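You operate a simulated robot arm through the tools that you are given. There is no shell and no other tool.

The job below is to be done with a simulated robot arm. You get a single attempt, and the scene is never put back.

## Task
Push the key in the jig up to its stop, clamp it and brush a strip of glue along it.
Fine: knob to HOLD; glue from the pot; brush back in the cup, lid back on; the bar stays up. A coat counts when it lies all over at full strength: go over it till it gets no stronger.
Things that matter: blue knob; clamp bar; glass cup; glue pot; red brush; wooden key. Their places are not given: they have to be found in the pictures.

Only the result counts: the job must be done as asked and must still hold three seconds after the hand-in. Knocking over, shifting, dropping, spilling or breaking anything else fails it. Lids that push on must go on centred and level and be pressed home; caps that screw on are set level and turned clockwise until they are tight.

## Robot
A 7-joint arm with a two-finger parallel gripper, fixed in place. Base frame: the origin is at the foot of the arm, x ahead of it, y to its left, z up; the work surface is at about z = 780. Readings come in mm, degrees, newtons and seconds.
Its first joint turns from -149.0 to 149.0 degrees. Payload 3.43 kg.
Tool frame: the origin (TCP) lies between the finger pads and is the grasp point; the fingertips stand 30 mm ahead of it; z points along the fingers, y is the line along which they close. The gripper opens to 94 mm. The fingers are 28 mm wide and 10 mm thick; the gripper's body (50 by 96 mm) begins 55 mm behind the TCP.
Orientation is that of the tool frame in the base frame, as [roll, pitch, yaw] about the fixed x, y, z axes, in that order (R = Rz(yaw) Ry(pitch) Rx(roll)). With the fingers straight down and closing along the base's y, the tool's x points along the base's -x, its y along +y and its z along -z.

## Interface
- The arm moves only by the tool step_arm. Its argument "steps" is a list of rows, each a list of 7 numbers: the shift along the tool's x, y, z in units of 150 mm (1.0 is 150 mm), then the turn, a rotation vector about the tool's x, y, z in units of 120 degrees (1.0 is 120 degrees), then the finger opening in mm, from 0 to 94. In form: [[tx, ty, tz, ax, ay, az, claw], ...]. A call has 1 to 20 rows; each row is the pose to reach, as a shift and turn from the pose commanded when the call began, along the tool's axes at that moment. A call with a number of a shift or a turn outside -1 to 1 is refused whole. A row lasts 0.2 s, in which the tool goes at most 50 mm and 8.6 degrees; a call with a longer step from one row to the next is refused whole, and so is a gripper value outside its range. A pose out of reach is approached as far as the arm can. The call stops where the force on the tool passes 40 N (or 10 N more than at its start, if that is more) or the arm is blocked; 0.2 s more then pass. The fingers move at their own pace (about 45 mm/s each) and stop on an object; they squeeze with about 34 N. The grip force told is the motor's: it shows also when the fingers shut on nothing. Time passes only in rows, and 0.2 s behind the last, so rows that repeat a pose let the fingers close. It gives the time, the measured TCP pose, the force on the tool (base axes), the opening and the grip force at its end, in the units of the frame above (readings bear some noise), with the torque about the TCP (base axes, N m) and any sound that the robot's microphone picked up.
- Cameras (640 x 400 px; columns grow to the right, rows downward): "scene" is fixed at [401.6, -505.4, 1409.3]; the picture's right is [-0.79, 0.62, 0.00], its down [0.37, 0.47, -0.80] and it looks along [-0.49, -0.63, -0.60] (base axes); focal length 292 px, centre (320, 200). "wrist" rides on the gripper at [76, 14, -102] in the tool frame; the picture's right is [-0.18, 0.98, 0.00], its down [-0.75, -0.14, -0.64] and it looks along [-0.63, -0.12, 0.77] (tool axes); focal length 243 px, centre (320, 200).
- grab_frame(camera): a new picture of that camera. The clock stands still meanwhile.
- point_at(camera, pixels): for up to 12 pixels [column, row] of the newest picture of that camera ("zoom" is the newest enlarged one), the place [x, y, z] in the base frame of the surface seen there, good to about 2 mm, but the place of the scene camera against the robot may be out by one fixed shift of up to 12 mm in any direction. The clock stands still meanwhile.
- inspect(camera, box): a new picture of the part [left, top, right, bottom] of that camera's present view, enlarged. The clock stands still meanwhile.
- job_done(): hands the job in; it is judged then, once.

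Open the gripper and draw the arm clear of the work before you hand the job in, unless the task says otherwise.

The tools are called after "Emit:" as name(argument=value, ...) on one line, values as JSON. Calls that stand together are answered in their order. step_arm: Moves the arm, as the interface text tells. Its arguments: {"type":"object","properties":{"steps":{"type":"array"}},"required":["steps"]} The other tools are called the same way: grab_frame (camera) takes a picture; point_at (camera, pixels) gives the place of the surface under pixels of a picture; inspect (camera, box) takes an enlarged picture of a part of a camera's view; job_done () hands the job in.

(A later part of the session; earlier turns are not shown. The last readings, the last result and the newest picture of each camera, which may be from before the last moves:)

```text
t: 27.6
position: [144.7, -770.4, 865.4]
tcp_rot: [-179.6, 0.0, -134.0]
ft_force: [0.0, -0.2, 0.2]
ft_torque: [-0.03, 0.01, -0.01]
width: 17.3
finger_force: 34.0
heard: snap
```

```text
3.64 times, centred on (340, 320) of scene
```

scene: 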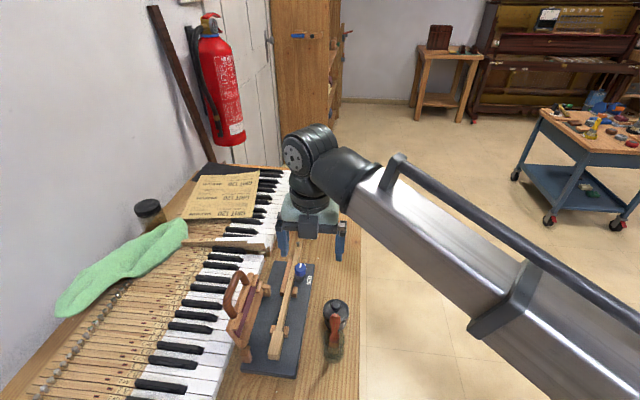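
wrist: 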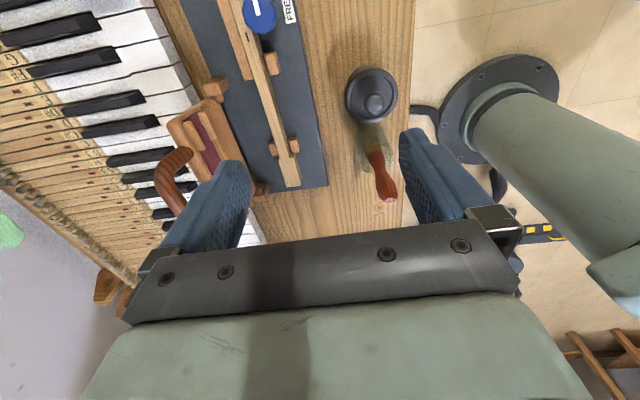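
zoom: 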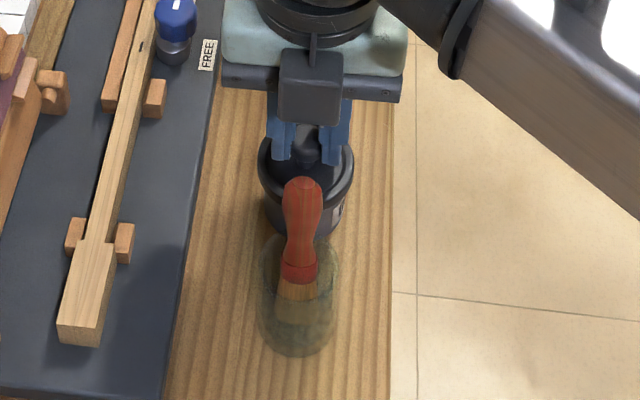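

The lid snapped free. Lift it and carry it 85 mm further out along the empty table strip.

Emit:
step_arm(steps=[[0, 0, -0.15, 0, 0, 0, 14], [0, 0, -0.3, 0, 0, 0, 14], [0, 0, -0.45, 0, 0, 0, 14], [0.2, 0, -0.45, 0, 0, 0, 14], [0.4, 0, -0.45, 0, 0, 0, 14], [0.6, 0, -0.45, 0, 0, 0, 14], [0.6, 0, -0.3, 0, 0, 0, 14], [0.6, 0, -0.15, 0, 0, 0, 14]])

Emit:
grab_frame(camera="scene")

Emit:
inspect(camera="scene", box=[260, 235, 380, 365])

Emit:
grab_frame(camera="wrist")

```text
t: 29.4
position: [81.5, -836.4, 889.6]
tcp_rot: [-179.6, 0.0, -134.0]
ft_force: [0.5, -0.1, 0.3]
ft_torque: [0.0, 0.0, 0.0]
width: 17.3
finger_force: 34.1
```

```text
taken
```

scene: 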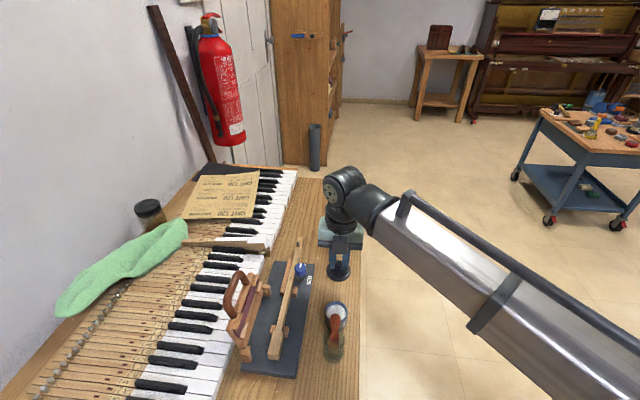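

```text
3.08 times, centred on (320, 300) of scene
```

zoom: 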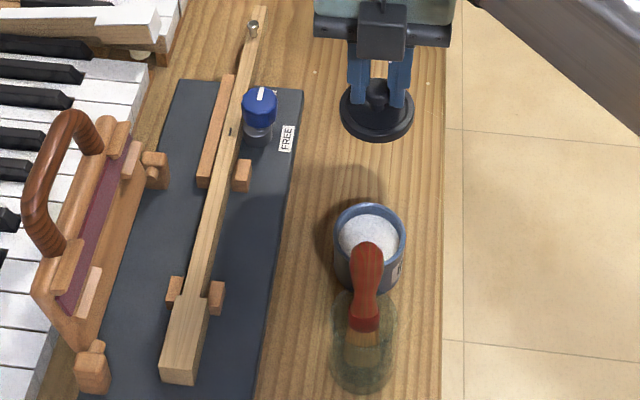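

```text
taken
```

wrist: 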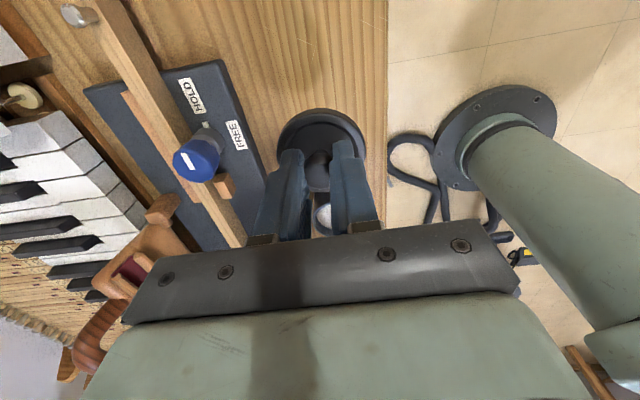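

The open pot shows white glue. The lid is over free table; I lower it to near the surface.

Emit:
step_arm(steps=[[0, 0, 0.13, 0, 0, 0, 14], [0, 0, 0.26, 0, 0, 0, 14], [0, 0, 0.34, 0, 0, 0, 14]])

Emit:
inspect(camera="scene", box=[300, 235, 380, 325])

Emit:
inspect(camera="wrist", box=[200, 60, 440, 210])

```text
t: 30.2
position: [80.6, -835.6, 838.5]
tcp_rot: [-179.6, 0.0, -134.0]
ft_force: [0.6, -0.3, -0.7]
ft_torque: [0.01, -0.02, -0.01]
width: 17.2
finger_force: 34.2
```

```text
4.44 times, centred on (340, 280) of scene
```

zoom: 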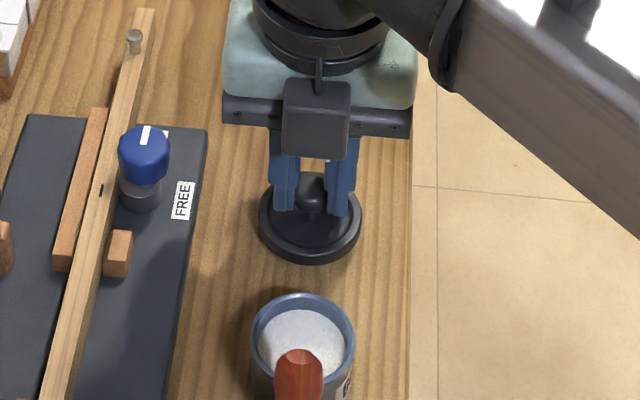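

```text
2.67 times, centred on (320, 135) of wrist
```

zoom: 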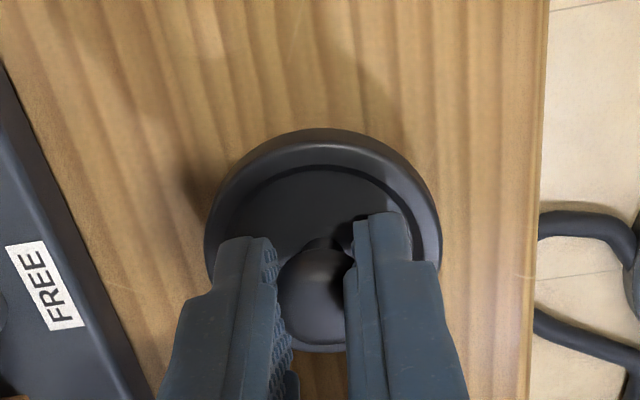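

Still some mm of air below the lid; I lower in 1 mm rows, watching the force.

Emit:
step_arm(steps=[[0, 0, 0.007, 0, 0, 0, 14], [0, 0, 0.013, 0, 0, 0, 14], [0, 0, 0.02, 0, 0, 0, 14], [0, 0, 0.027, 0, 0, 0, 14], [0, 0, 0.033, 0, 0, 0, 14]])

```text
t: 31.4
position: [81.9, -835.0, 832.4]
tcp_rot: [-179.6, 0.0, -134.1]
ft_force: [0.3, 0.0, 0.0]
ft_torque: [0.05, -0.02, 0.0]
width: 17.3
finger_force: 34.4
```

No contact yet; go on lowering finely.

Emit:
step_arm(steps=[[0, 0, 0.007, 0, 0, 0, 14], [0, 0, 0.013, 0, 0, 0, 14], [0, 0, 0.02, 0, 0, 0, 14]])

Emit:
step_arm(steps=[[0, 0, 0.005, 0, 0, 0, 14], [0, 0, 0.01, 0, 0, 0, 14]])

Emit:
inspect(camera="scene", box=[300, 235, 380, 325])

```text
t: 32.2
position: [81.9, -834.7, 829.2]
tcp_rot: [-179.6, 0.0, -134.0]
ft_force: [0.1, -0.2, -0.2]
ft_torque: [-0.05, 0.03, 0.04]
width: 17.4
finger_force: 34.1
```

```text
t: 32.8
position: [81.3, -835.4, 827.8]
tcp_rot: [-179.5, 0.0, -133.9]
ft_force: [-0.8, -0.3, -0.5]
ft_torque: [0.03, -0.01, -0.02]
width: 17.5
finger_force: 34.0
```

```text
4.44 times, centred on (340, 280) of scene
```

zoom: 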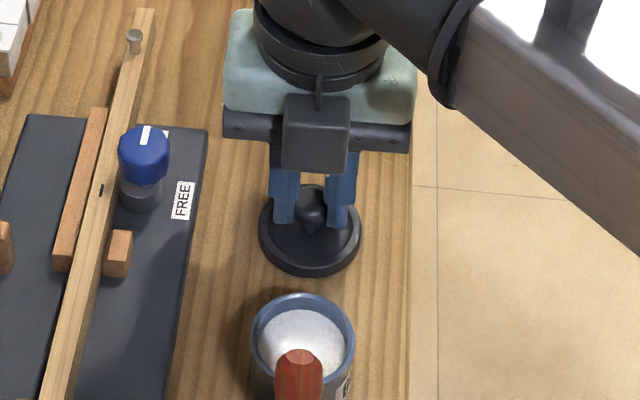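

Still no contact force. Lower a further 4 mm in fine rows.

Emit:
step_arm(steps=[[0, 0, 0.006, 0, 0, 0, 14], [0, 0, 0.012, 0, 0, 0, 14], [0, 0, 0.018, 0, 0, 0, 14]])

Emit:
step_arm(steps=[[0, 0, 0.005, 0, 0, 0, 14], [0, 0, 0.01, 0, 0, 0, 14]])

```text
t: 33.6
position: [81.4, -835.4, 825.5]
tcp_rot: [-179.7, 0.0, -134.0]
ft_force: [0.5, 0.3, 2.8]
ft_torque: [-0.06, -0.08, 0.01]
width: 17.3
finger_force: 34.1
```

```text
t: 34.2
position: [80.7, -834.3, 824.9]
tcp_rot: [-179.6, -0.1, -134.0]
ft_force: [-1.7, -0.3, 13.0]
ft_torque: [0.07, -0.03, 0.04]
width: 17.4
finger_force: 34.6
```

The lid stands on the table (13 N). Open and rise straight up.

Emit:
step_arm(steps=[[0, 0, -0.005, 0, 0, 0, 24], [0, 0, -0.005, 0, 0, 0, 40], [0, 0, -0.005, 0, 0, 0, 46], [0, 0, -0.005, 0, 0, 0, 46], [0, 0, -0.2, 0, 0, 0, 46], [0, 0, -0.45, 0, 0, 0, 46], [0, 0, -0.75, 0, 0, 0, 46], [0, 0, -1.0, 0, 0, 0, 46]])

Emit:
grab_frame(camera="wrist")

Emit:
inspect(camera="wrist", box=[200, 60, 440, 210])

```text
t: 36.0
position: [79.1, -834.4, 974.7]
tcp_rot: [-179.6, 0.0, -134.0]
ft_force: [-0.3, 0.3, 0.0]
ft_torque: [0.01, 0.03, 0.01]
width: 45.9
finger_force: 0.1
```

```text
taken
```

wrist: 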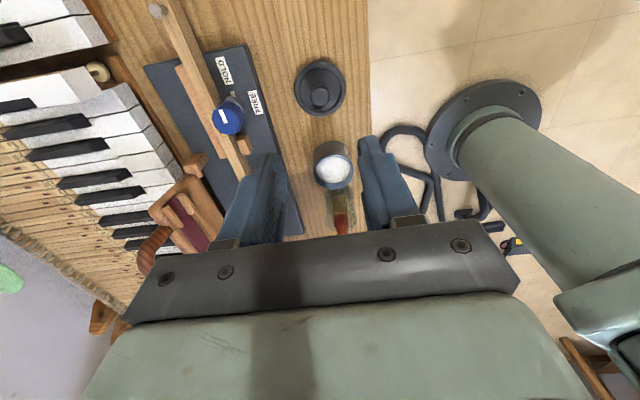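

```text
2.67 times, centred on (320, 135) of wrist
```

zoom: 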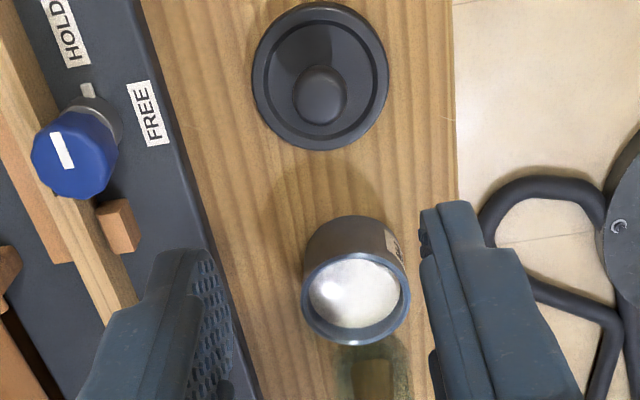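

The lid stands flat at zoom (320,75), the pot's glue at (355,293). Measure pot mouth, glue level, and lid place.

Emit:
point_at(camera="zoom", pixels=[[303, 298], [408, 295], [355, 243], [357, 343], [355, 285], [330, 290], [385, 290], [320, 95], [254, 75], [388, 75], [320, 5], [322, 148]])

```text
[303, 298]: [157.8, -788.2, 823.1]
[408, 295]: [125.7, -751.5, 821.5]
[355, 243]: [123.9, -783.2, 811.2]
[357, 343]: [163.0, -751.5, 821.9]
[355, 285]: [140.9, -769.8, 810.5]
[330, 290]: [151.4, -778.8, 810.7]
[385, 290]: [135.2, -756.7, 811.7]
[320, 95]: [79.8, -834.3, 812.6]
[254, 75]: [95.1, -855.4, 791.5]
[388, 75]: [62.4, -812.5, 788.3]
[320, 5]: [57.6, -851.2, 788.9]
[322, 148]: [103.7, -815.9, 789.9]
```

Pot mouth centre ≈ (142.5,-769.5), rim z 822, glue level ≈ 810.5. Now go above the brush/cup to look at it.

Emit:
step_arm(steps=[[-0.2, 0, -0.1, 0, 0, 0, 60], [-0.45, 0, -0.2, 0, 0, 0, 94], [-0.7, 0, -0.25, 0, 0, 0, 94], [-0.95, 0, -0.25, 0, 0, 0, 94]])

Emit:
grab_frame(camera="wrist")

Emit:
inspect(camera="wrist", box=[240, 60, 440, 185])

Emit:
inspect(camera="scene", box=[300, 285, 370, 375])

```text
t: 37.0
position: [180.3, -732.4, 1011.8]
tcp_rot: [-179.6, 0.1, -134.0]
ft_force: [0.0, -1.0, -0.5]
ft_torque: [-0.01, -0.01, 0.03]
width: 94.0
finger_force: 0.1
```

```text
taken
```

wrist: 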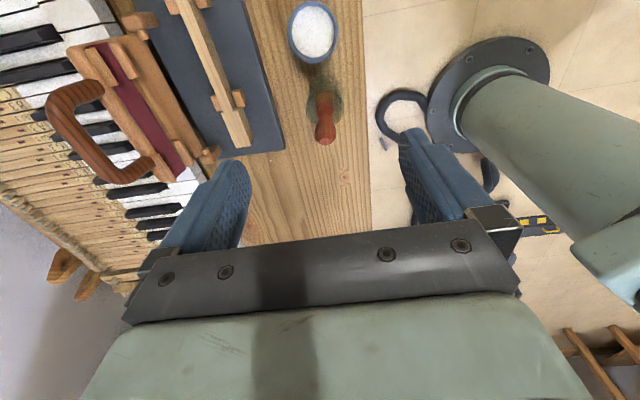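

```text
3.20 times, centred on (340, 122) of wrist
```

zoom: 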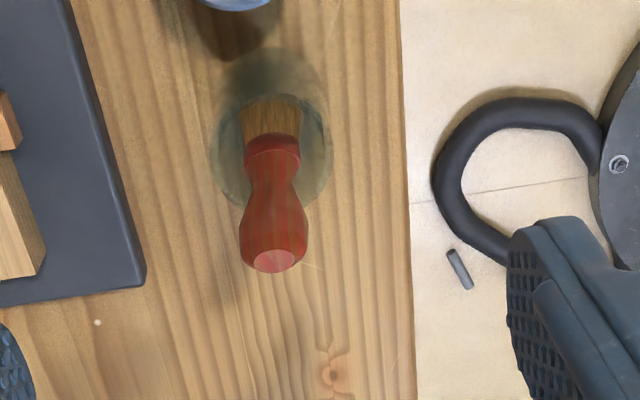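

```text
4.44 times, centred on (335, 330) of scene
```

zoom: 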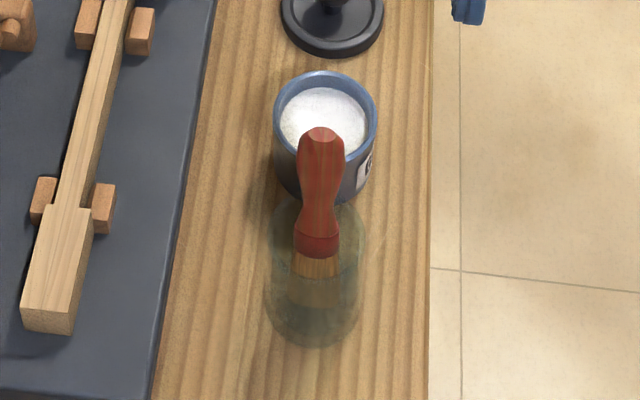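

Measure brush points in this scene zoom, then in the wrist view.

Emit:
point_at(camera="zoom", pixels=[[321, 133], [298, 150], [344, 150], [321, 190], [308, 190], [335, 190], [317, 240], [297, 240], [339, 240], [317, 290], [293, 300], [315, 340]])

Emit:
inspect(camera="wrist", box=[290, 70, 370, 150])

```text
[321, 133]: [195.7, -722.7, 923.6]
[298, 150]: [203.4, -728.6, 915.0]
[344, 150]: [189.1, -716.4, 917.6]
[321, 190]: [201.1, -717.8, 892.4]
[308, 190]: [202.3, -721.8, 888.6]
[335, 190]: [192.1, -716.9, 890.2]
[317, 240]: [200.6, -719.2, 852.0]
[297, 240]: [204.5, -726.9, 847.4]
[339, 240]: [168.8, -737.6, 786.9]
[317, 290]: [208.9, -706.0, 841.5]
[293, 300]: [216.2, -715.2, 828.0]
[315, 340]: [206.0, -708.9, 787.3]
```

```text
5.00 times, centred on (330, 110) of wrist
```

zoom: 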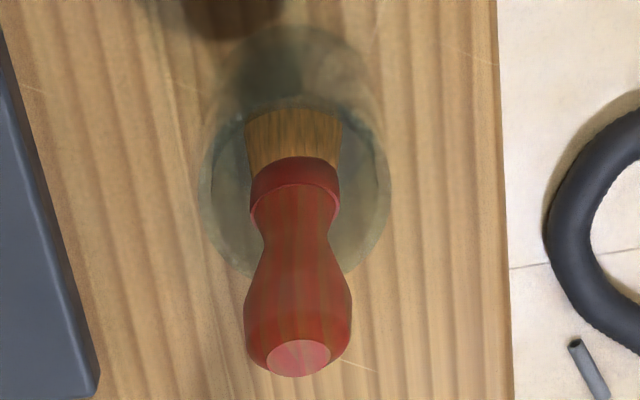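

Emit:
point_at(camera="zoom", pixels=[[298, 358], [268, 360], [330, 360], [248, 310], [350, 310], [295, 235], [265, 235], [325, 235], [253, 195], [337, 190], [295, 180], [295, 120]])

Emit:
point_at(camera="zoom", pixels=[[205, 190], [388, 180], [295, 40], [248, 115], [340, 125], [215, 240], [370, 245], [300, 270], [295, 330], [298, 375]])

```text
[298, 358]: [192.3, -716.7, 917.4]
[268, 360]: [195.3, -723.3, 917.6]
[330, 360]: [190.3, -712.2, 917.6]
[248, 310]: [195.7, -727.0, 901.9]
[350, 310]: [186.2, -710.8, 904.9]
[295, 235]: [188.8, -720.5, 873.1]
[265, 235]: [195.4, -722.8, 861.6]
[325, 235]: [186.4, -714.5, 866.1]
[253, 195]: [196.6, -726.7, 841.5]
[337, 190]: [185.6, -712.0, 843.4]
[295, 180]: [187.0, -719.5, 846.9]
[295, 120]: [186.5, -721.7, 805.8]
```

```text
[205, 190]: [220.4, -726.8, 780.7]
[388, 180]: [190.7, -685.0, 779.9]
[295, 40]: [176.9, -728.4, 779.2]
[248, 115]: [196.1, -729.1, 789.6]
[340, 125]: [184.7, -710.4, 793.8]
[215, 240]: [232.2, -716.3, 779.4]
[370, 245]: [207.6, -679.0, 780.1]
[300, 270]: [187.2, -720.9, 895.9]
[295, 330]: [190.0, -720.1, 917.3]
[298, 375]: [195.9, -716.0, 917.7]
```

Brush: vertical, axis ≈ (193,-716.5), top z≈917.5, waist ~12 mm at z≈870, bulge ~19 mm at z≈903, bristles ~22 mm wide across the key direction. I turn the tool 90° so the fingers close along the key axis (better against drag) and look from the side.

Emit:
step_arm(steps=[[-0.012, 0, 0, 0, 0, 0.068, 94], [-0.025, 0, 0, 0, 0, 0.136, 80], [-0.037, 0, 0, 0, 0, 0.204, 60], [-0.05, 0, 0, 0, 0, 0.272, 50], [-0.062, 0, 0, 0, 0, 0.34, 50], [-0.075, 0.005, 0, 0, 0, 0.408, 50], [-0.087, 0.005, 0, 0, 0, 0.476, 50], [-0.1, 0.01, 0, 0, 0, 0.544, 50], [-0.112, 0.01, 0, 0, 0, 0.612, 50], [-0.125, 0.013, 0, 0, 0, 0.68, 50], [-0.136, 0.013, 0, 0, 0, 0.75, 50]])

Emit:
grab_frame(camera="wrist")

Emit:
inspect(camera="wrist", box=[240, 60, 400, 160])

```text
t: 39.4
position: [191.2, -716.5, 1010.1]
tcp_rot: [-180.0, 0.4, 135.7]
ft_force: [-0.7, 0.3, 0.3]
ft_torque: [0.0, -0.01, 0.02]
width: 49.9
finger_force: 0.0
```

```text
taken
```

wrist: 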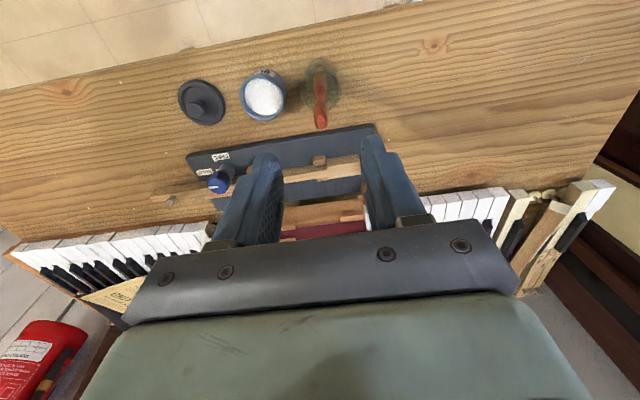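

```text
4.00 times, centred on (320, 110) of wrist
```

zoom: 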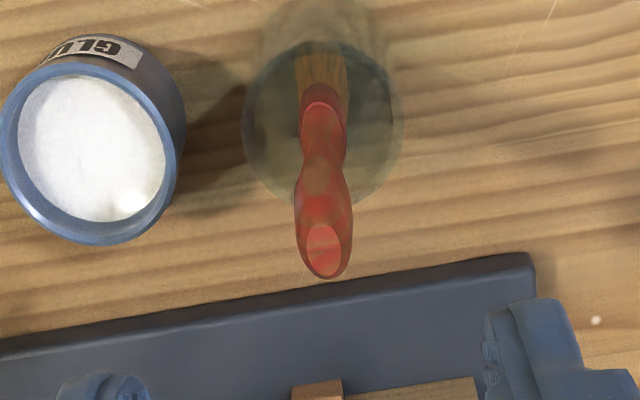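

The brush is flat: thin along the key direction, wide across it, so gripping along the key direction pinches its flat faces. Measure its edges here.

Emit:
point_at(camera="zoom", pixels=[[323, 250], [308, 245], [338, 245], [297, 215], [350, 215], [323, 230], [304, 165], [344, 160], [300, 110], [345, 115], [323, 180], [322, 60]])

```text
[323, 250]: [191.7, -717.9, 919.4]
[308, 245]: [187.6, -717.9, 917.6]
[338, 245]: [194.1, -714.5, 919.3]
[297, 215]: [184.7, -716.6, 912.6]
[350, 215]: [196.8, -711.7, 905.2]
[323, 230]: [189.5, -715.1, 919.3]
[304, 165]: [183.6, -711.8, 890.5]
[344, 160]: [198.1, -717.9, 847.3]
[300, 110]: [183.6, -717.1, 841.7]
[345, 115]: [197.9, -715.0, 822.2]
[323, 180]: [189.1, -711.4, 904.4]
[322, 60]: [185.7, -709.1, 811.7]
```

Brush axis ≈ (192.7,-717.1). Descend to the handle, tips at z≈863 (above the cup rim ≈838), still open.

Emit:
step_arm(steps=[[-0.01, 0.004, 0.2, 0, 0, 0, 50], [-0.01, 0.004, 0.4, 0, 0, 0, 50], [-0.01, 0.004, 0.6, 0, 0, 0, 46], [-0.01, 0.004, 0.78, 0, 0, 0, 40], [-0.01, 0.004, 0.78, 0, 0, 0, 40]])

Emit:
grab_frame(camera="wrist")

Emit:
inspect(camera="wrist", box=[200, 100, 440, 250])

Emit:
inspect(camera="scene", box=[300, 285, 370, 375])

```text
t: 40.6
position: [192.9, -717.4, 893.8]
tcp_rot: [180.0, 0.4, 136.0]
ft_force: [0.0, -0.3, 0.4]
ft_torque: [0.01, 0.01, 0.0]
width: 40.1
finger_force: 0.1
```

```text
taken
```

wrist: 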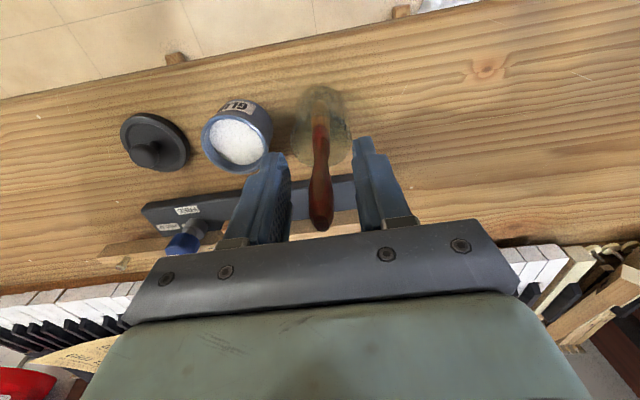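

```text
2.67 times, centred on (320, 175) of wrist
```

zoom: 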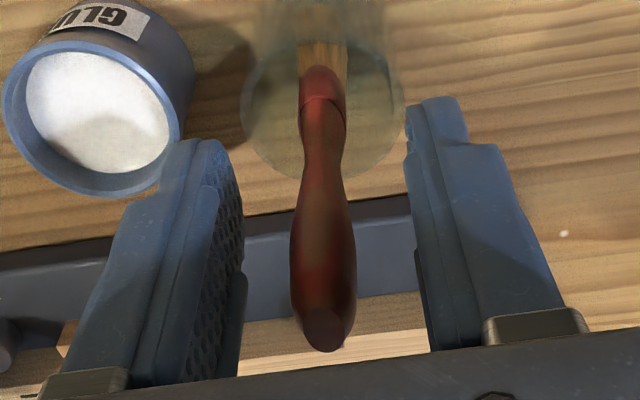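

```text
4.44 times, centred on (335, 330) of scene
```

zoom: 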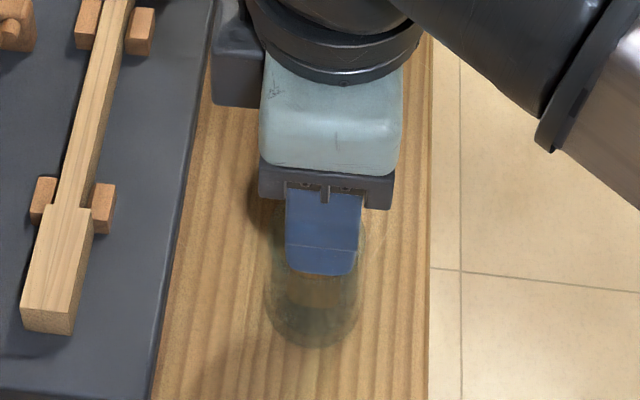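

The handle is centred between the fingers. Close on it.

Emit:
step_arm(steps=[[0, 0, 0, 0, 0, 0, 30], [0, 0, 0, 0, 0, 0, 20], [0, 0, 0, 0, 0, 0, 12], [0, 0, 0, 0, 0, 0, 6], [0, 0, 0, 0, 0, 0, 6], [0, 0, 0, 0, 0, 0, 6]])

Emit:
inspect(camera="wrist", box=[200, 100, 440, 250])

```text
t: 42.0
position: [192.3, -716.0, 894.5]
tcp_rot: [-180.0, 0.4, 136.0]
ft_force: [0.3, -0.6, -0.2]
ft_torque: [-0.02, 0.0, -0.01]
width: 15.3
finger_force: 33.9
```

```text
2.67 times, centred on (320, 175) of wrist
```

zoom: 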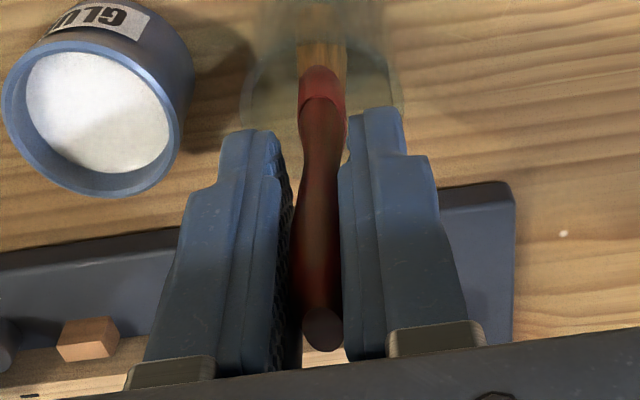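

Gripped (15.3 mm). Lift the brush straight up out of the cup, 85 mm.

Emit:
step_arm(steps=[[0, 0, -0.05, 0, 0, 0, 6], [0, 0, -0.12, 0, 0, 0, 6], [0, 0, -0.22, 0, 0, 0, 6], [0, 0, -0.33, 0, 0, 0, 6], [0, 0, -0.45, 0, 0, 0, 6], [0, 0, -0.57, 0, 0, 0, 6]])

Emit:
inspect(camera="wrist", box=[200, 60, 440, 210])

Emit:
inspect(camera="scene", box=[290, 265, 380, 375])

```text
t: 43.4
position: [194.0, -715.7, 980.6]
tcp_rot: [-179.9, 0.4, 136.0]
ft_force: [-0.5, -0.7, -0.6]
ft_torque: [0.0, 0.03, 0.04]
width: 15.2
finger_force: 33.6
```

```text
2.67 times, centred on (320, 135) of wrist
```

zoom: 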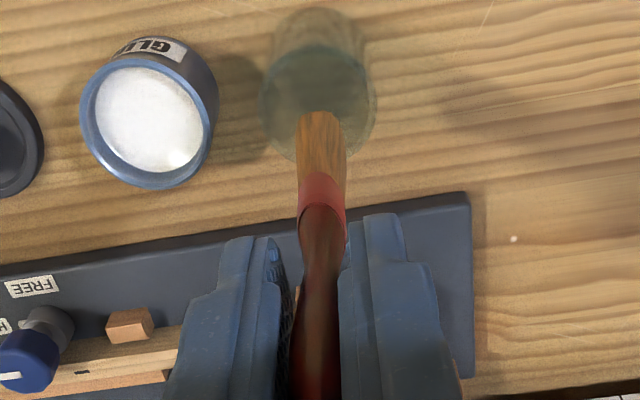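

```text
3.64 times, centred on (335, 320) of scene
```

zoom: 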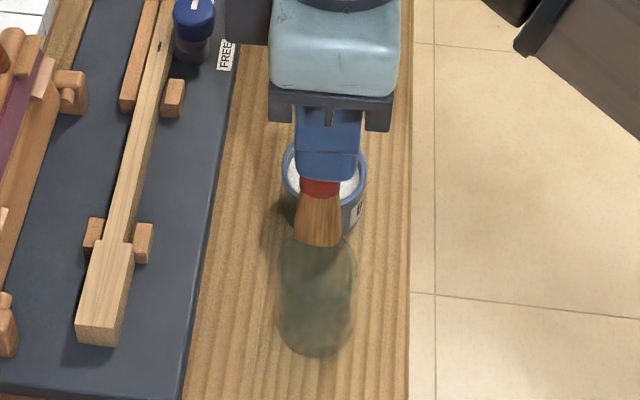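

The brush is out; measure bristle tip and cup from the wrist.

Emit:
inspect(camera="wrist", box=[270, 60, 380, 140])

Emit:
point_at(camera="wrist", pixels=[[320, 104], [312, 105], [327, 105], [320, 125], [302, 88], [340, 88]])

Emit:
point_at(camera="zoom", pixels=[[290, 245], [270, 260], [318, 260], [295, 300], [240, 190], [370, 190], [295, 255]])

```text
5.00 times, centred on (325, 100) of wrist
```

zoom: 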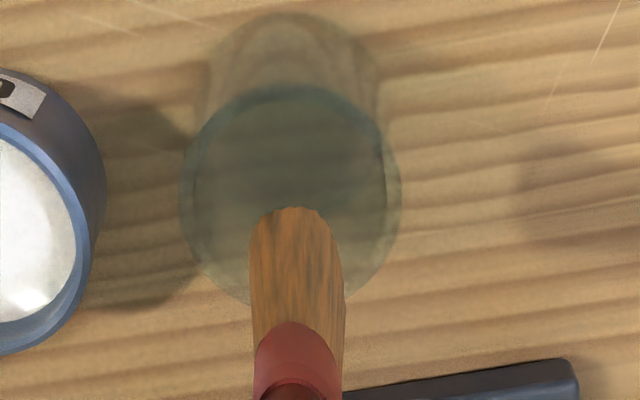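

```text
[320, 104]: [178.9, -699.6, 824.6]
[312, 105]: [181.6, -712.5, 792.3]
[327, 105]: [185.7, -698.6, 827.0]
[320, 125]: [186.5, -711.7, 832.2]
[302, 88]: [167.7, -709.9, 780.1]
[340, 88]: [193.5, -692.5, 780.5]
```

```text
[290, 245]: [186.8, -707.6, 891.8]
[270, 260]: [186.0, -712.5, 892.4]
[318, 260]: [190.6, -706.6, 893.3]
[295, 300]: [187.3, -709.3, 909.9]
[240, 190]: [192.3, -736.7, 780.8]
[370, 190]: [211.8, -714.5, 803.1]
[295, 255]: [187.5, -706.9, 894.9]
```

Bristle tip is ~110 mm below the TCP (≈870 now). Move over the pot mouth and lower the bristles ~9 mm into the glue (level 810.5).

Emit:
step_arm(steps=[[0, -0.16, 0, 0, 0, 0, 6], [0, -0.32, 0, 0, 0, 0, 6], [-0.004, -0.485, 0, 0, 0, 0, 6], [-0.004, -0.485, 0, 0, 0, 0, 6]])

Emit:
inspect(camera="wrist", box=[200, 60, 440, 210])

Emit:
inspect(camera="scene", box=[290, 255, 380, 365])

```text
t: 44.4
position: [143.0, -768.1, 979.2]
tcp_rot: [-179.9, 0.4, 136.0]
ft_force: [0.5, -0.1, -0.6]
ft_torque: [0.01, 0.01, 0.01]
width: 15.5
finger_force: 34.0
```

```text
2.67 times, centred on (320, 135) of wrist
```

zoom: 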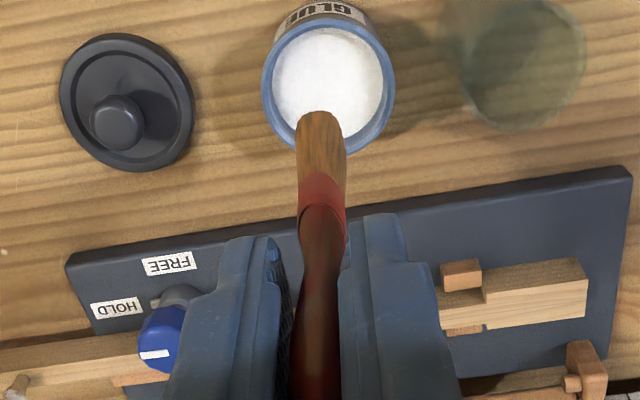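

```text
3.64 times, centred on (335, 310) of scene
```

zoom: 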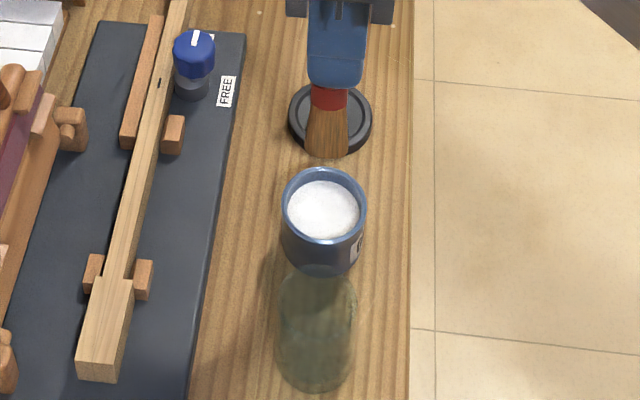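

The pot mouth looks a few mm right/up of the brush line (col 320). I measure the pot rim again.

Emit:
inspect(camera="wrist", box=[280, 55, 360, 125])

```text
5.71 times, centred on (320, 90) of wrist
```

zoom: 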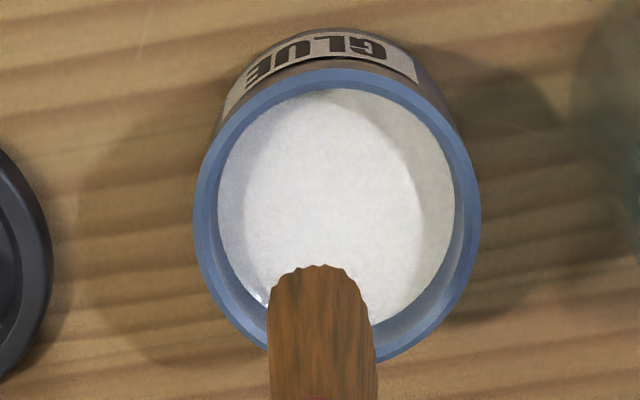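

Emit:
point_at(camera="zoom", pixels=[[205, 215], [468, 205], [335, 78], [255, 335], [410, 335], [230, 140], [440, 130], [320, 290], [290, 300], [350, 300], [330, 200]])

```text
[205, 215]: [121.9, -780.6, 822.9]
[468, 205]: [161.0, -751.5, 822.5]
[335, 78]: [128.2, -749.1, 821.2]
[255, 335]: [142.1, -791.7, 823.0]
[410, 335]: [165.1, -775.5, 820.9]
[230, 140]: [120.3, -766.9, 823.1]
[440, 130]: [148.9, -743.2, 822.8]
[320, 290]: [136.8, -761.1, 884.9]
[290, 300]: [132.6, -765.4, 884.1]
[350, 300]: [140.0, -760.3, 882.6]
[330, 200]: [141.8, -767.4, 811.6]
```

Bristles are ~1.5 mm off the pot's middle; correct and lower to about 9 mm into the glue.

Emit:
step_arm(steps=[[0.01, 0.01, 0.12, 0, 0, 0, 6], [0.01, 0.01, 0.25, 0, 0, 0, 6], [0.01, 0.01, 0.35, 0, 0, 0, 6], [0.01, 0.01, 0.4, 0, 0, 0, 6], [0.01, 0.01, 0.43, 0, 0, 0, 6], [0.01, 0.01, 0.455, 0, 0, 0, 6], [0.01, 0.01, 0.455, 0, 0, 0, 6]])

Emit:
inspect(camera="wrist", box=[260, 60, 400, 160])

Emit:
inspect(camera="scene", box=[290, 255, 380, 365])

```text
t: 46.0
position: [143.3, -768.2, 911.9]
tcp_rot: [180.0, 0.4, 136.1]
ft_force: [-0.7, -0.7, 0.0]
ft_torque: [0.02, -0.01, -0.01]
width: 15.3
finger_force: 34.2
```

```text
4.00 times, centred on (330, 110) of wrist
```

zoom: 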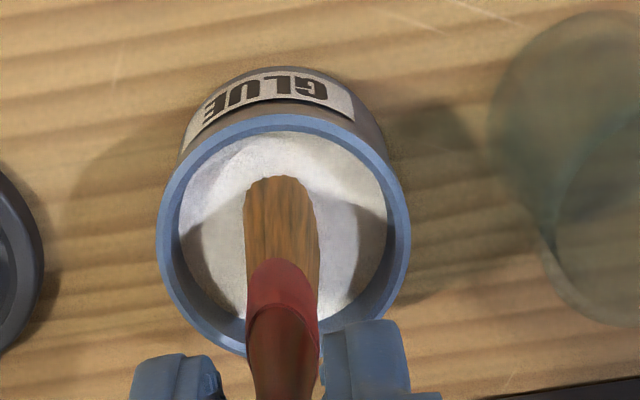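

```text
3.64 times, centred on (335, 310) of scene
```

zoom: 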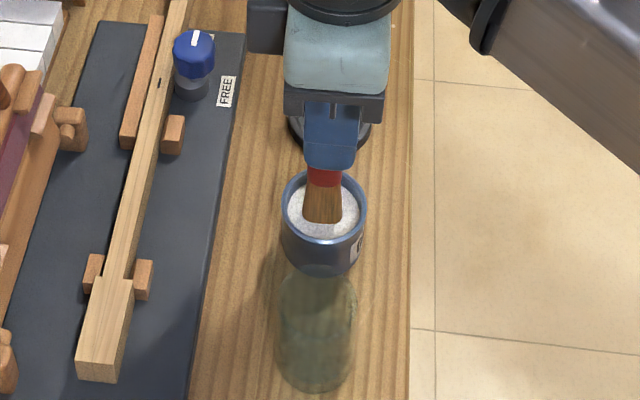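

Check whether the tip is in the glue by reading heights along the bristles.

Emit:
inspect(camera="wrist", box=[290, 80, 370, 140])

Emit:
point_at(camera="wrist", pixels=[[319, 105], [319, 107], [319, 110], [319, 115], [319, 120], [319, 102], [345, 110], [295, 110]])

```text
6.67 times, centred on (330, 110) of wrist
```

zoom: 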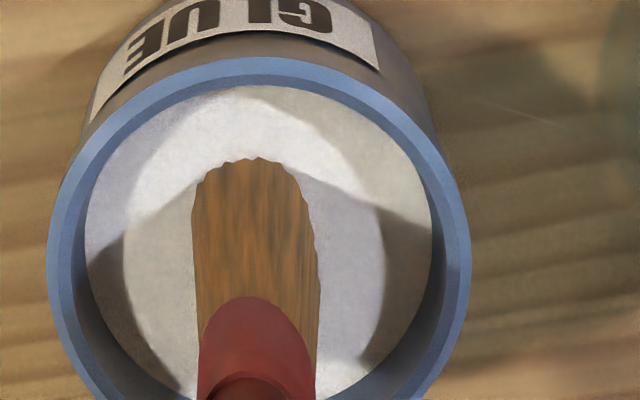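

```text
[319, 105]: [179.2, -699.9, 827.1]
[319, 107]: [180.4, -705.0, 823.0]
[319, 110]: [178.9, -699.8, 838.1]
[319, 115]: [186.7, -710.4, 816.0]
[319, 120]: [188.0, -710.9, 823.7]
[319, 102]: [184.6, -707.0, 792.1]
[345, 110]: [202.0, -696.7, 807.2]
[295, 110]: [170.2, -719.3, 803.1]
```

Those were read from the older frame; read on the newest zoom instead.

Emit:
point_at(camera="zoom", pixels=[[250, 175], [250, 165], [250, 200], [250, 250], [200, 190], [300, 185], [250, 140], [150, 250], [250, 290], [260, 68], [60, 250], [455, 250]])

```text
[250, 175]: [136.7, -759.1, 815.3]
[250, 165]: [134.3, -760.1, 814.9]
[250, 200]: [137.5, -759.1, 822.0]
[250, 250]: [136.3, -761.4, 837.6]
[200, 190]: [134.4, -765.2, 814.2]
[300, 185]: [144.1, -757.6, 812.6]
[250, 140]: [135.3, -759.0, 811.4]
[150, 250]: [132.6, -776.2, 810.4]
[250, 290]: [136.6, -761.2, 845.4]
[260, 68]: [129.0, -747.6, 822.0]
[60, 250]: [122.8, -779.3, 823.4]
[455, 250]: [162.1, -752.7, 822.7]
```

The tip seems only a couple of mm below the glue surface (offset ≈103 mm). Lower 9 mm further.

Emit:
step_arm(steps=[[0, 0, 0.02, 0, 0, 0, 6], [0, 0, 0.04, 0, 0, 0, 6], [0, 0, 0.06, 0, 0, 0, 6], [0, 0, 0.06, 0, 0, 0, 6], [0, 0, 0.06, 0, 0, 0, 6]])

Emit:
inspect(camera="wrist", box=[290, 80, 370, 140])

```text
t: 47.2
position: [145.2, -767.6, 902.8]
tcp_rot: [-180.0, 0.4, 136.1]
ft_force: [1.5, -2.9, 34.2]
ft_torque: [-0.4, -0.36, 0.0]
width: 15.6
finger_force: 34.2
```

```text
6.67 times, centred on (330, 110) of wrist
```

zoom: 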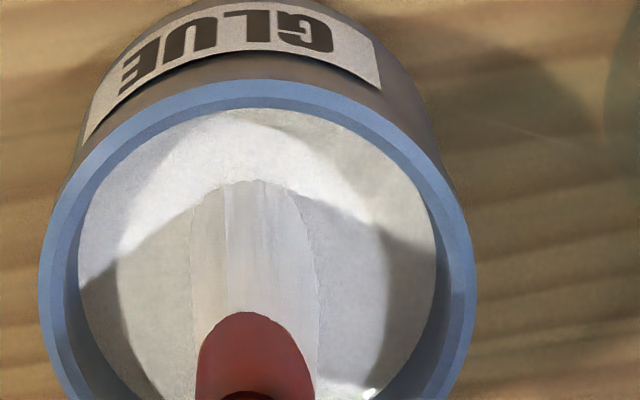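

The bristles have turned white – loaded – and the force rose to 34 N, so the brush pressed on the glue bed. Lift out now and look.

Emit:
step_arm(steps=[[0, 0, -0.02, 0, 0, 0, 6], [0, 0, -0.06, 0, 0, 0, 6], [0, 0, -0.12, 0, 0, 0, 6], [0, 0, -0.25, 0, 0, 0, 6], [0, 0, -0.4, 0, 0, 0, 6], [0, 0, -0.55, 0, 0, 0, 6]])

Emit:
inspect(camera="wrist", box=[260, 60, 400, 160])

Emit:
inspect(camera="scene", box=[290, 255, 380, 365])

```text
t: 48.6
position: [144.5, -766.8, 986.0]
tcp_rot: [-180.0, 0.5, 136.1]
ft_force: [0.8, 0.7, 0.3]
ft_torque: [0.02, -0.01, -0.02]
width: 15.6
finger_force: 33.6
```

```text
4.00 times, centred on (330, 110) of wrist
```

zoom: 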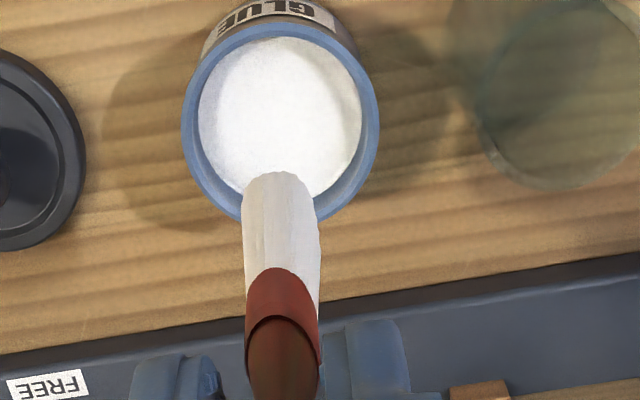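

```text
3.64 times, centred on (335, 310) of scene
```

zoom: 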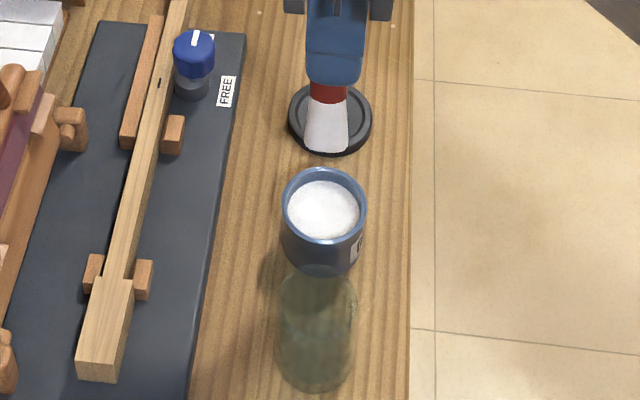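

Loaded brush hangs straight. I read the bristle end height from this scene zoom.

Emit:
point_at(camera="zoom", pixels=[[327, 148], [310, 148], [345, 148], [327, 130], [327, 90], [330, 75]])

Emit:
point_at(camera="zoom", pixels=[[120, 275], [100, 375], [122, 272], [150, 160], [172, 20], [127, 230], [140, 180], [160, 90], [325, 200], [320, 350]])

```text
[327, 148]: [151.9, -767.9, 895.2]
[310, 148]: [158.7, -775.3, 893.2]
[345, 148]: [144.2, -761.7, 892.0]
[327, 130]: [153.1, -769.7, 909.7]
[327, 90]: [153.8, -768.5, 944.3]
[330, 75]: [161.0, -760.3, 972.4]
```

```text
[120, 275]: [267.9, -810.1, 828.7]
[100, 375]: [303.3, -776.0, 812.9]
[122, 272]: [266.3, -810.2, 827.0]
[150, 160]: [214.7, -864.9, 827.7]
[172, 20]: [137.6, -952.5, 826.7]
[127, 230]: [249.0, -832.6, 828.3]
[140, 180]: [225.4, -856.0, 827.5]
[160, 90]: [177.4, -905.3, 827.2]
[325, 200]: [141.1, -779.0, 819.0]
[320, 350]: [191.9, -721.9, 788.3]
```

Bristle end ≈ 886 with TCP 986, so the tip is ~100 mm below the TCP. Carry the brush over the key (lat ≈ 0) at this height and look.

Emit:
step_arm(steps=[[-0.2, 0, 0, 0, 0, 0, 6], [-0.4, 0, 0, 0, 0, 0, 6], [-0.6, 0, 0, 0, 0, 0, 6], [-0.782, 0, 0, 0, 0, 0, 6], [-0.782, 0, 0, 0, 0, 0, 6]])

Emit:
grab_frame(camera="wrist")

Emit:
inspect(camera="wrist", box=[200, 60, 440, 210])

Emit:
inspect(camera="scene", box=[230, 240, 350, 380])

```text
t: 49.8
position: [227.7, -848.5, 984.6]
tcp_rot: [-179.9, 0.4, 136.0]
ft_force: [-0.6, 1.1, -0.5]
ft_torque: [-0.01, 0.01, 0.0]
width: 15.5
finger_force: 33.9
```

```text
taken
```

wrist: 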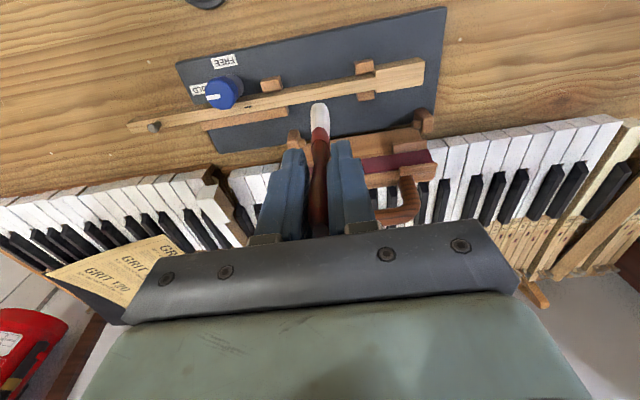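

```text
2.67 times, centred on (320, 135) of wrist
```

zoom: 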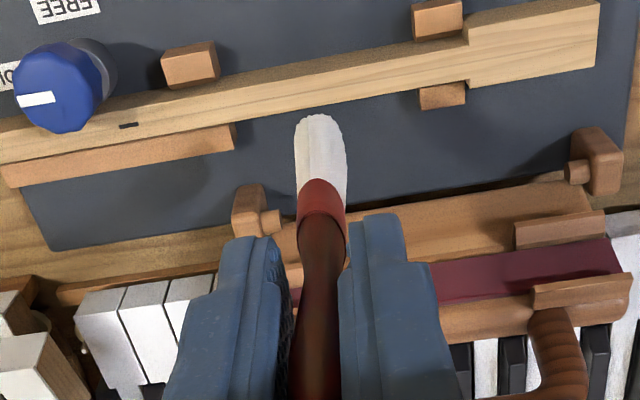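

```text
2.86 times, centred on (290, 310) of scene
```

zoom: 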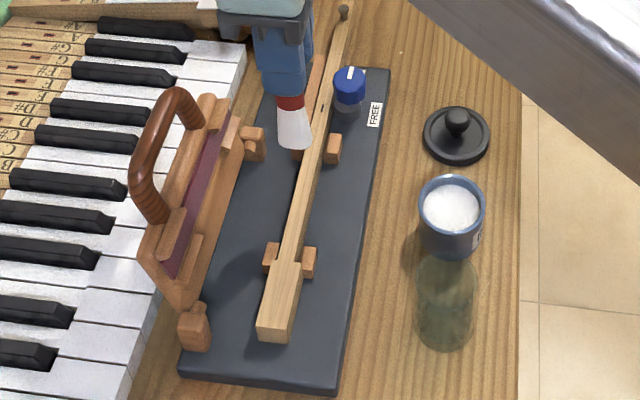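

Measure the key's top edges in a fresh wrist zoom to get the centre line.

Emit:
inspect(camera="wrist", box=[200, 60, 440, 210])

Emit:
point_at(camera="zoom", pixels=[[130, 105], [135, 142], [250, 88], [255, 122], [350, 72], [355, 102], [460, 52], [465, 78], [500, 22], [505, 75], [590, 55], [595, 8]])

Emit:
point_at(camera="zoom", pixels=[[590, 5], [600, 55], [415, 30], [460, 20], [420, 100], [465, 95], [465, 48], [470, 82], [10, 155], [15, 125], [128, 125], [320, 130]])

```text
2.67 times, centred on (320, 135) of wrist
```

zoom: 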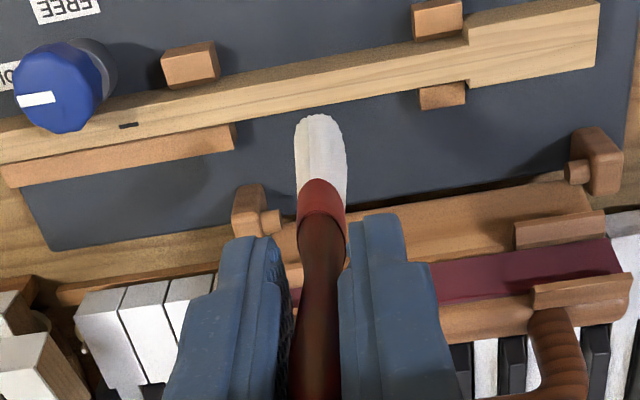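

```text
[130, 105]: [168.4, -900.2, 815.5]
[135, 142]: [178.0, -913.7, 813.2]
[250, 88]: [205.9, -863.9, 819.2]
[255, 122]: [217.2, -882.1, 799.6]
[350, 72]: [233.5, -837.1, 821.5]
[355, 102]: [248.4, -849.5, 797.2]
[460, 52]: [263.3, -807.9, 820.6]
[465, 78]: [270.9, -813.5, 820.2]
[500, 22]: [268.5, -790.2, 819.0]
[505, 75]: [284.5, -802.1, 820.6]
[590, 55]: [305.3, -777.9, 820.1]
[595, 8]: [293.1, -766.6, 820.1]
```

```text
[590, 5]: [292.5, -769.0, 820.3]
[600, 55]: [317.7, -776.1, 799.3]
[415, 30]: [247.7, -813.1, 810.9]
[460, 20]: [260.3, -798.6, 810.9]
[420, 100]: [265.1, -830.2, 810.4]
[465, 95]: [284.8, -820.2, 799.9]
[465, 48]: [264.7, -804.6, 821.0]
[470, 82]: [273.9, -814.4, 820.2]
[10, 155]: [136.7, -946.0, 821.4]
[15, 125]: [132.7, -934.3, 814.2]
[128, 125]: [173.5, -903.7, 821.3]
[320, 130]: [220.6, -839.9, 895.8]
```

The key's top centre line is at lat ≈ 0.5, and the brush is over it at s≈56. Lower until the bristles touch the top (TCP ≈ 920).

Emit:
step_arm(steps=[[0, 0, 0.15, 0, 0, 0, 6], [0, 0, 0.3, 0, 0, 0, 6], [0, 0, 0.38, 0, 0, 0, 6], [0, 0, 0.405, 0, 0, 0, 6], [0, 0, 0.42, 0, 0, 0, 6], [0, 0, 0.43, 0, 0, 0, 6]])

Emit:
inspect(camera="wrist", box=[240, 60, 400, 160])

```text
t: 51.2
position: [229.2, -849.2, 921.2]
tcp_rot: [180.0, 0.4, 135.9]
ft_force: [0.6, -0.1, 1.4]
ft_torque: [0.02, 0.0, -0.01]
width: 15.3
finger_force: 33.6
```

```text
4.00 times, centred on (320, 110) of wrist
```

zoom: 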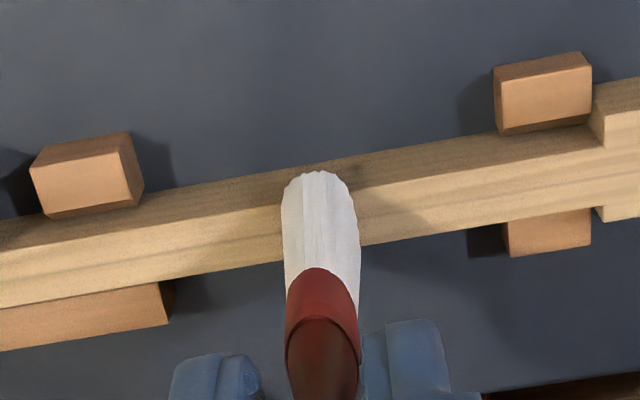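

Almost touching. Lower in 0.7 mm rows, checking force.

Emit:
step_arm(steps=[[0, 0, 0.005, 0, 0, 0, 6], [0, 0, 0.01, 0, 0, 0, 6]])

Emit:
step_arm(steps=[[0, 0, 0.005, 0, 0, 0, 6], [0, 0, 0.01, 0, 0, 0, 6]])

Emit:
inspect(camera="wrist", box=[240, 60, 400, 160])

```text
t: 51.8
position: [227.6, -848.3, 920.9]
tcp_rot: [180.0, 0.5, 136.0]
ft_force: [-1.0, -0.3, 17.5]
ft_torque: [0.0, 0.03, 0.0]
width: 15.3
finger_force: 33.9
```

```text
t: 52.4
position: [227.2, -848.3, 921.1]
tcp_rot: [-179.9, 0.5, 136.0]
ft_force: [1.5, -0.9, 33.4]
ft_torque: [-0.12, -0.17, -0.01]
width: 15.4
finger_force: 33.5
```

```text
4.00 times, centred on (320, 110) of wrist
```

zoom: 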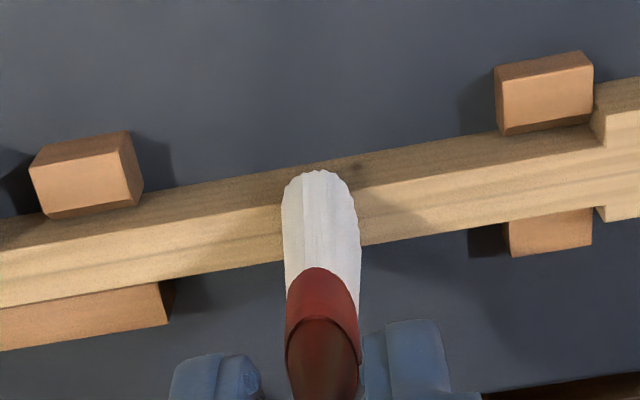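

Contact is stiff (~11 N/mm). I raise to about 6–8 N contact and make a first stroke of 45 mm toward the head.

Emit:
step_arm(steps=[[0, 0, -0.0155, 0, 0, 0, 6], [0, 0.04, -0.0155, 0, 0, 0, 6], [0, 0.08, -0.0155, 0, 0, 0, 6], [0, 0.12, -0.0155, 0, 0, 0, 6], [0, 0.16, -0.0155, 0, 0, 0, 6], [0, 0.2, -0.0155, 0, 0, 0, 6], [0, 0.24, -0.0155, 0, 0, 0, 6], [0, 0.28, -0.0155, 0, 0, 0, 6]])

Emit:
inspect(camera="wrist", box=[200, 60, 440, 210])

Emit:
inspect(camera="scene", box=[230, 240, 350, 380])

```text
t: 54.2
position: [257.4, -817.6, 920.0]
tcp_rot: [-180.0, 0.3, 136.0]
ft_force: [-2.2, -2.8, 10.2]
ft_torque: [-0.3, 0.24, 0.01]
width: 15.3
finger_force: 33.9
```

```text
2.67 times, centred on (320, 135) of wrist
```

zoom: 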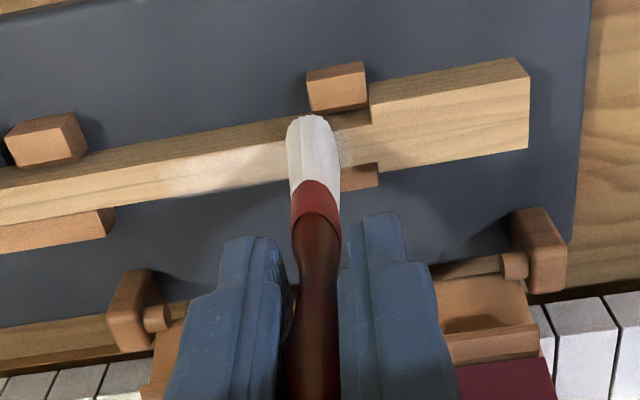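

```text
2.86 times, centred on (290, 310) of scene
```

zoom: 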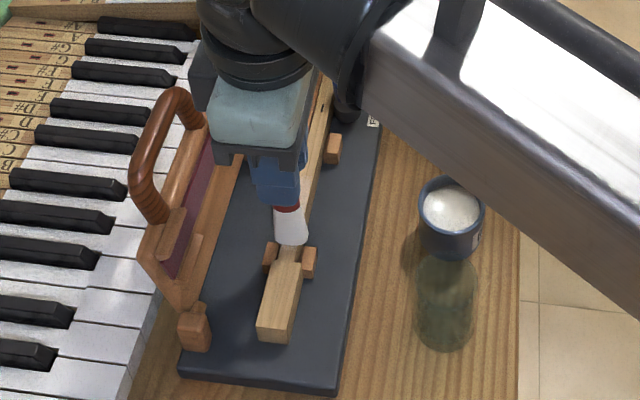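

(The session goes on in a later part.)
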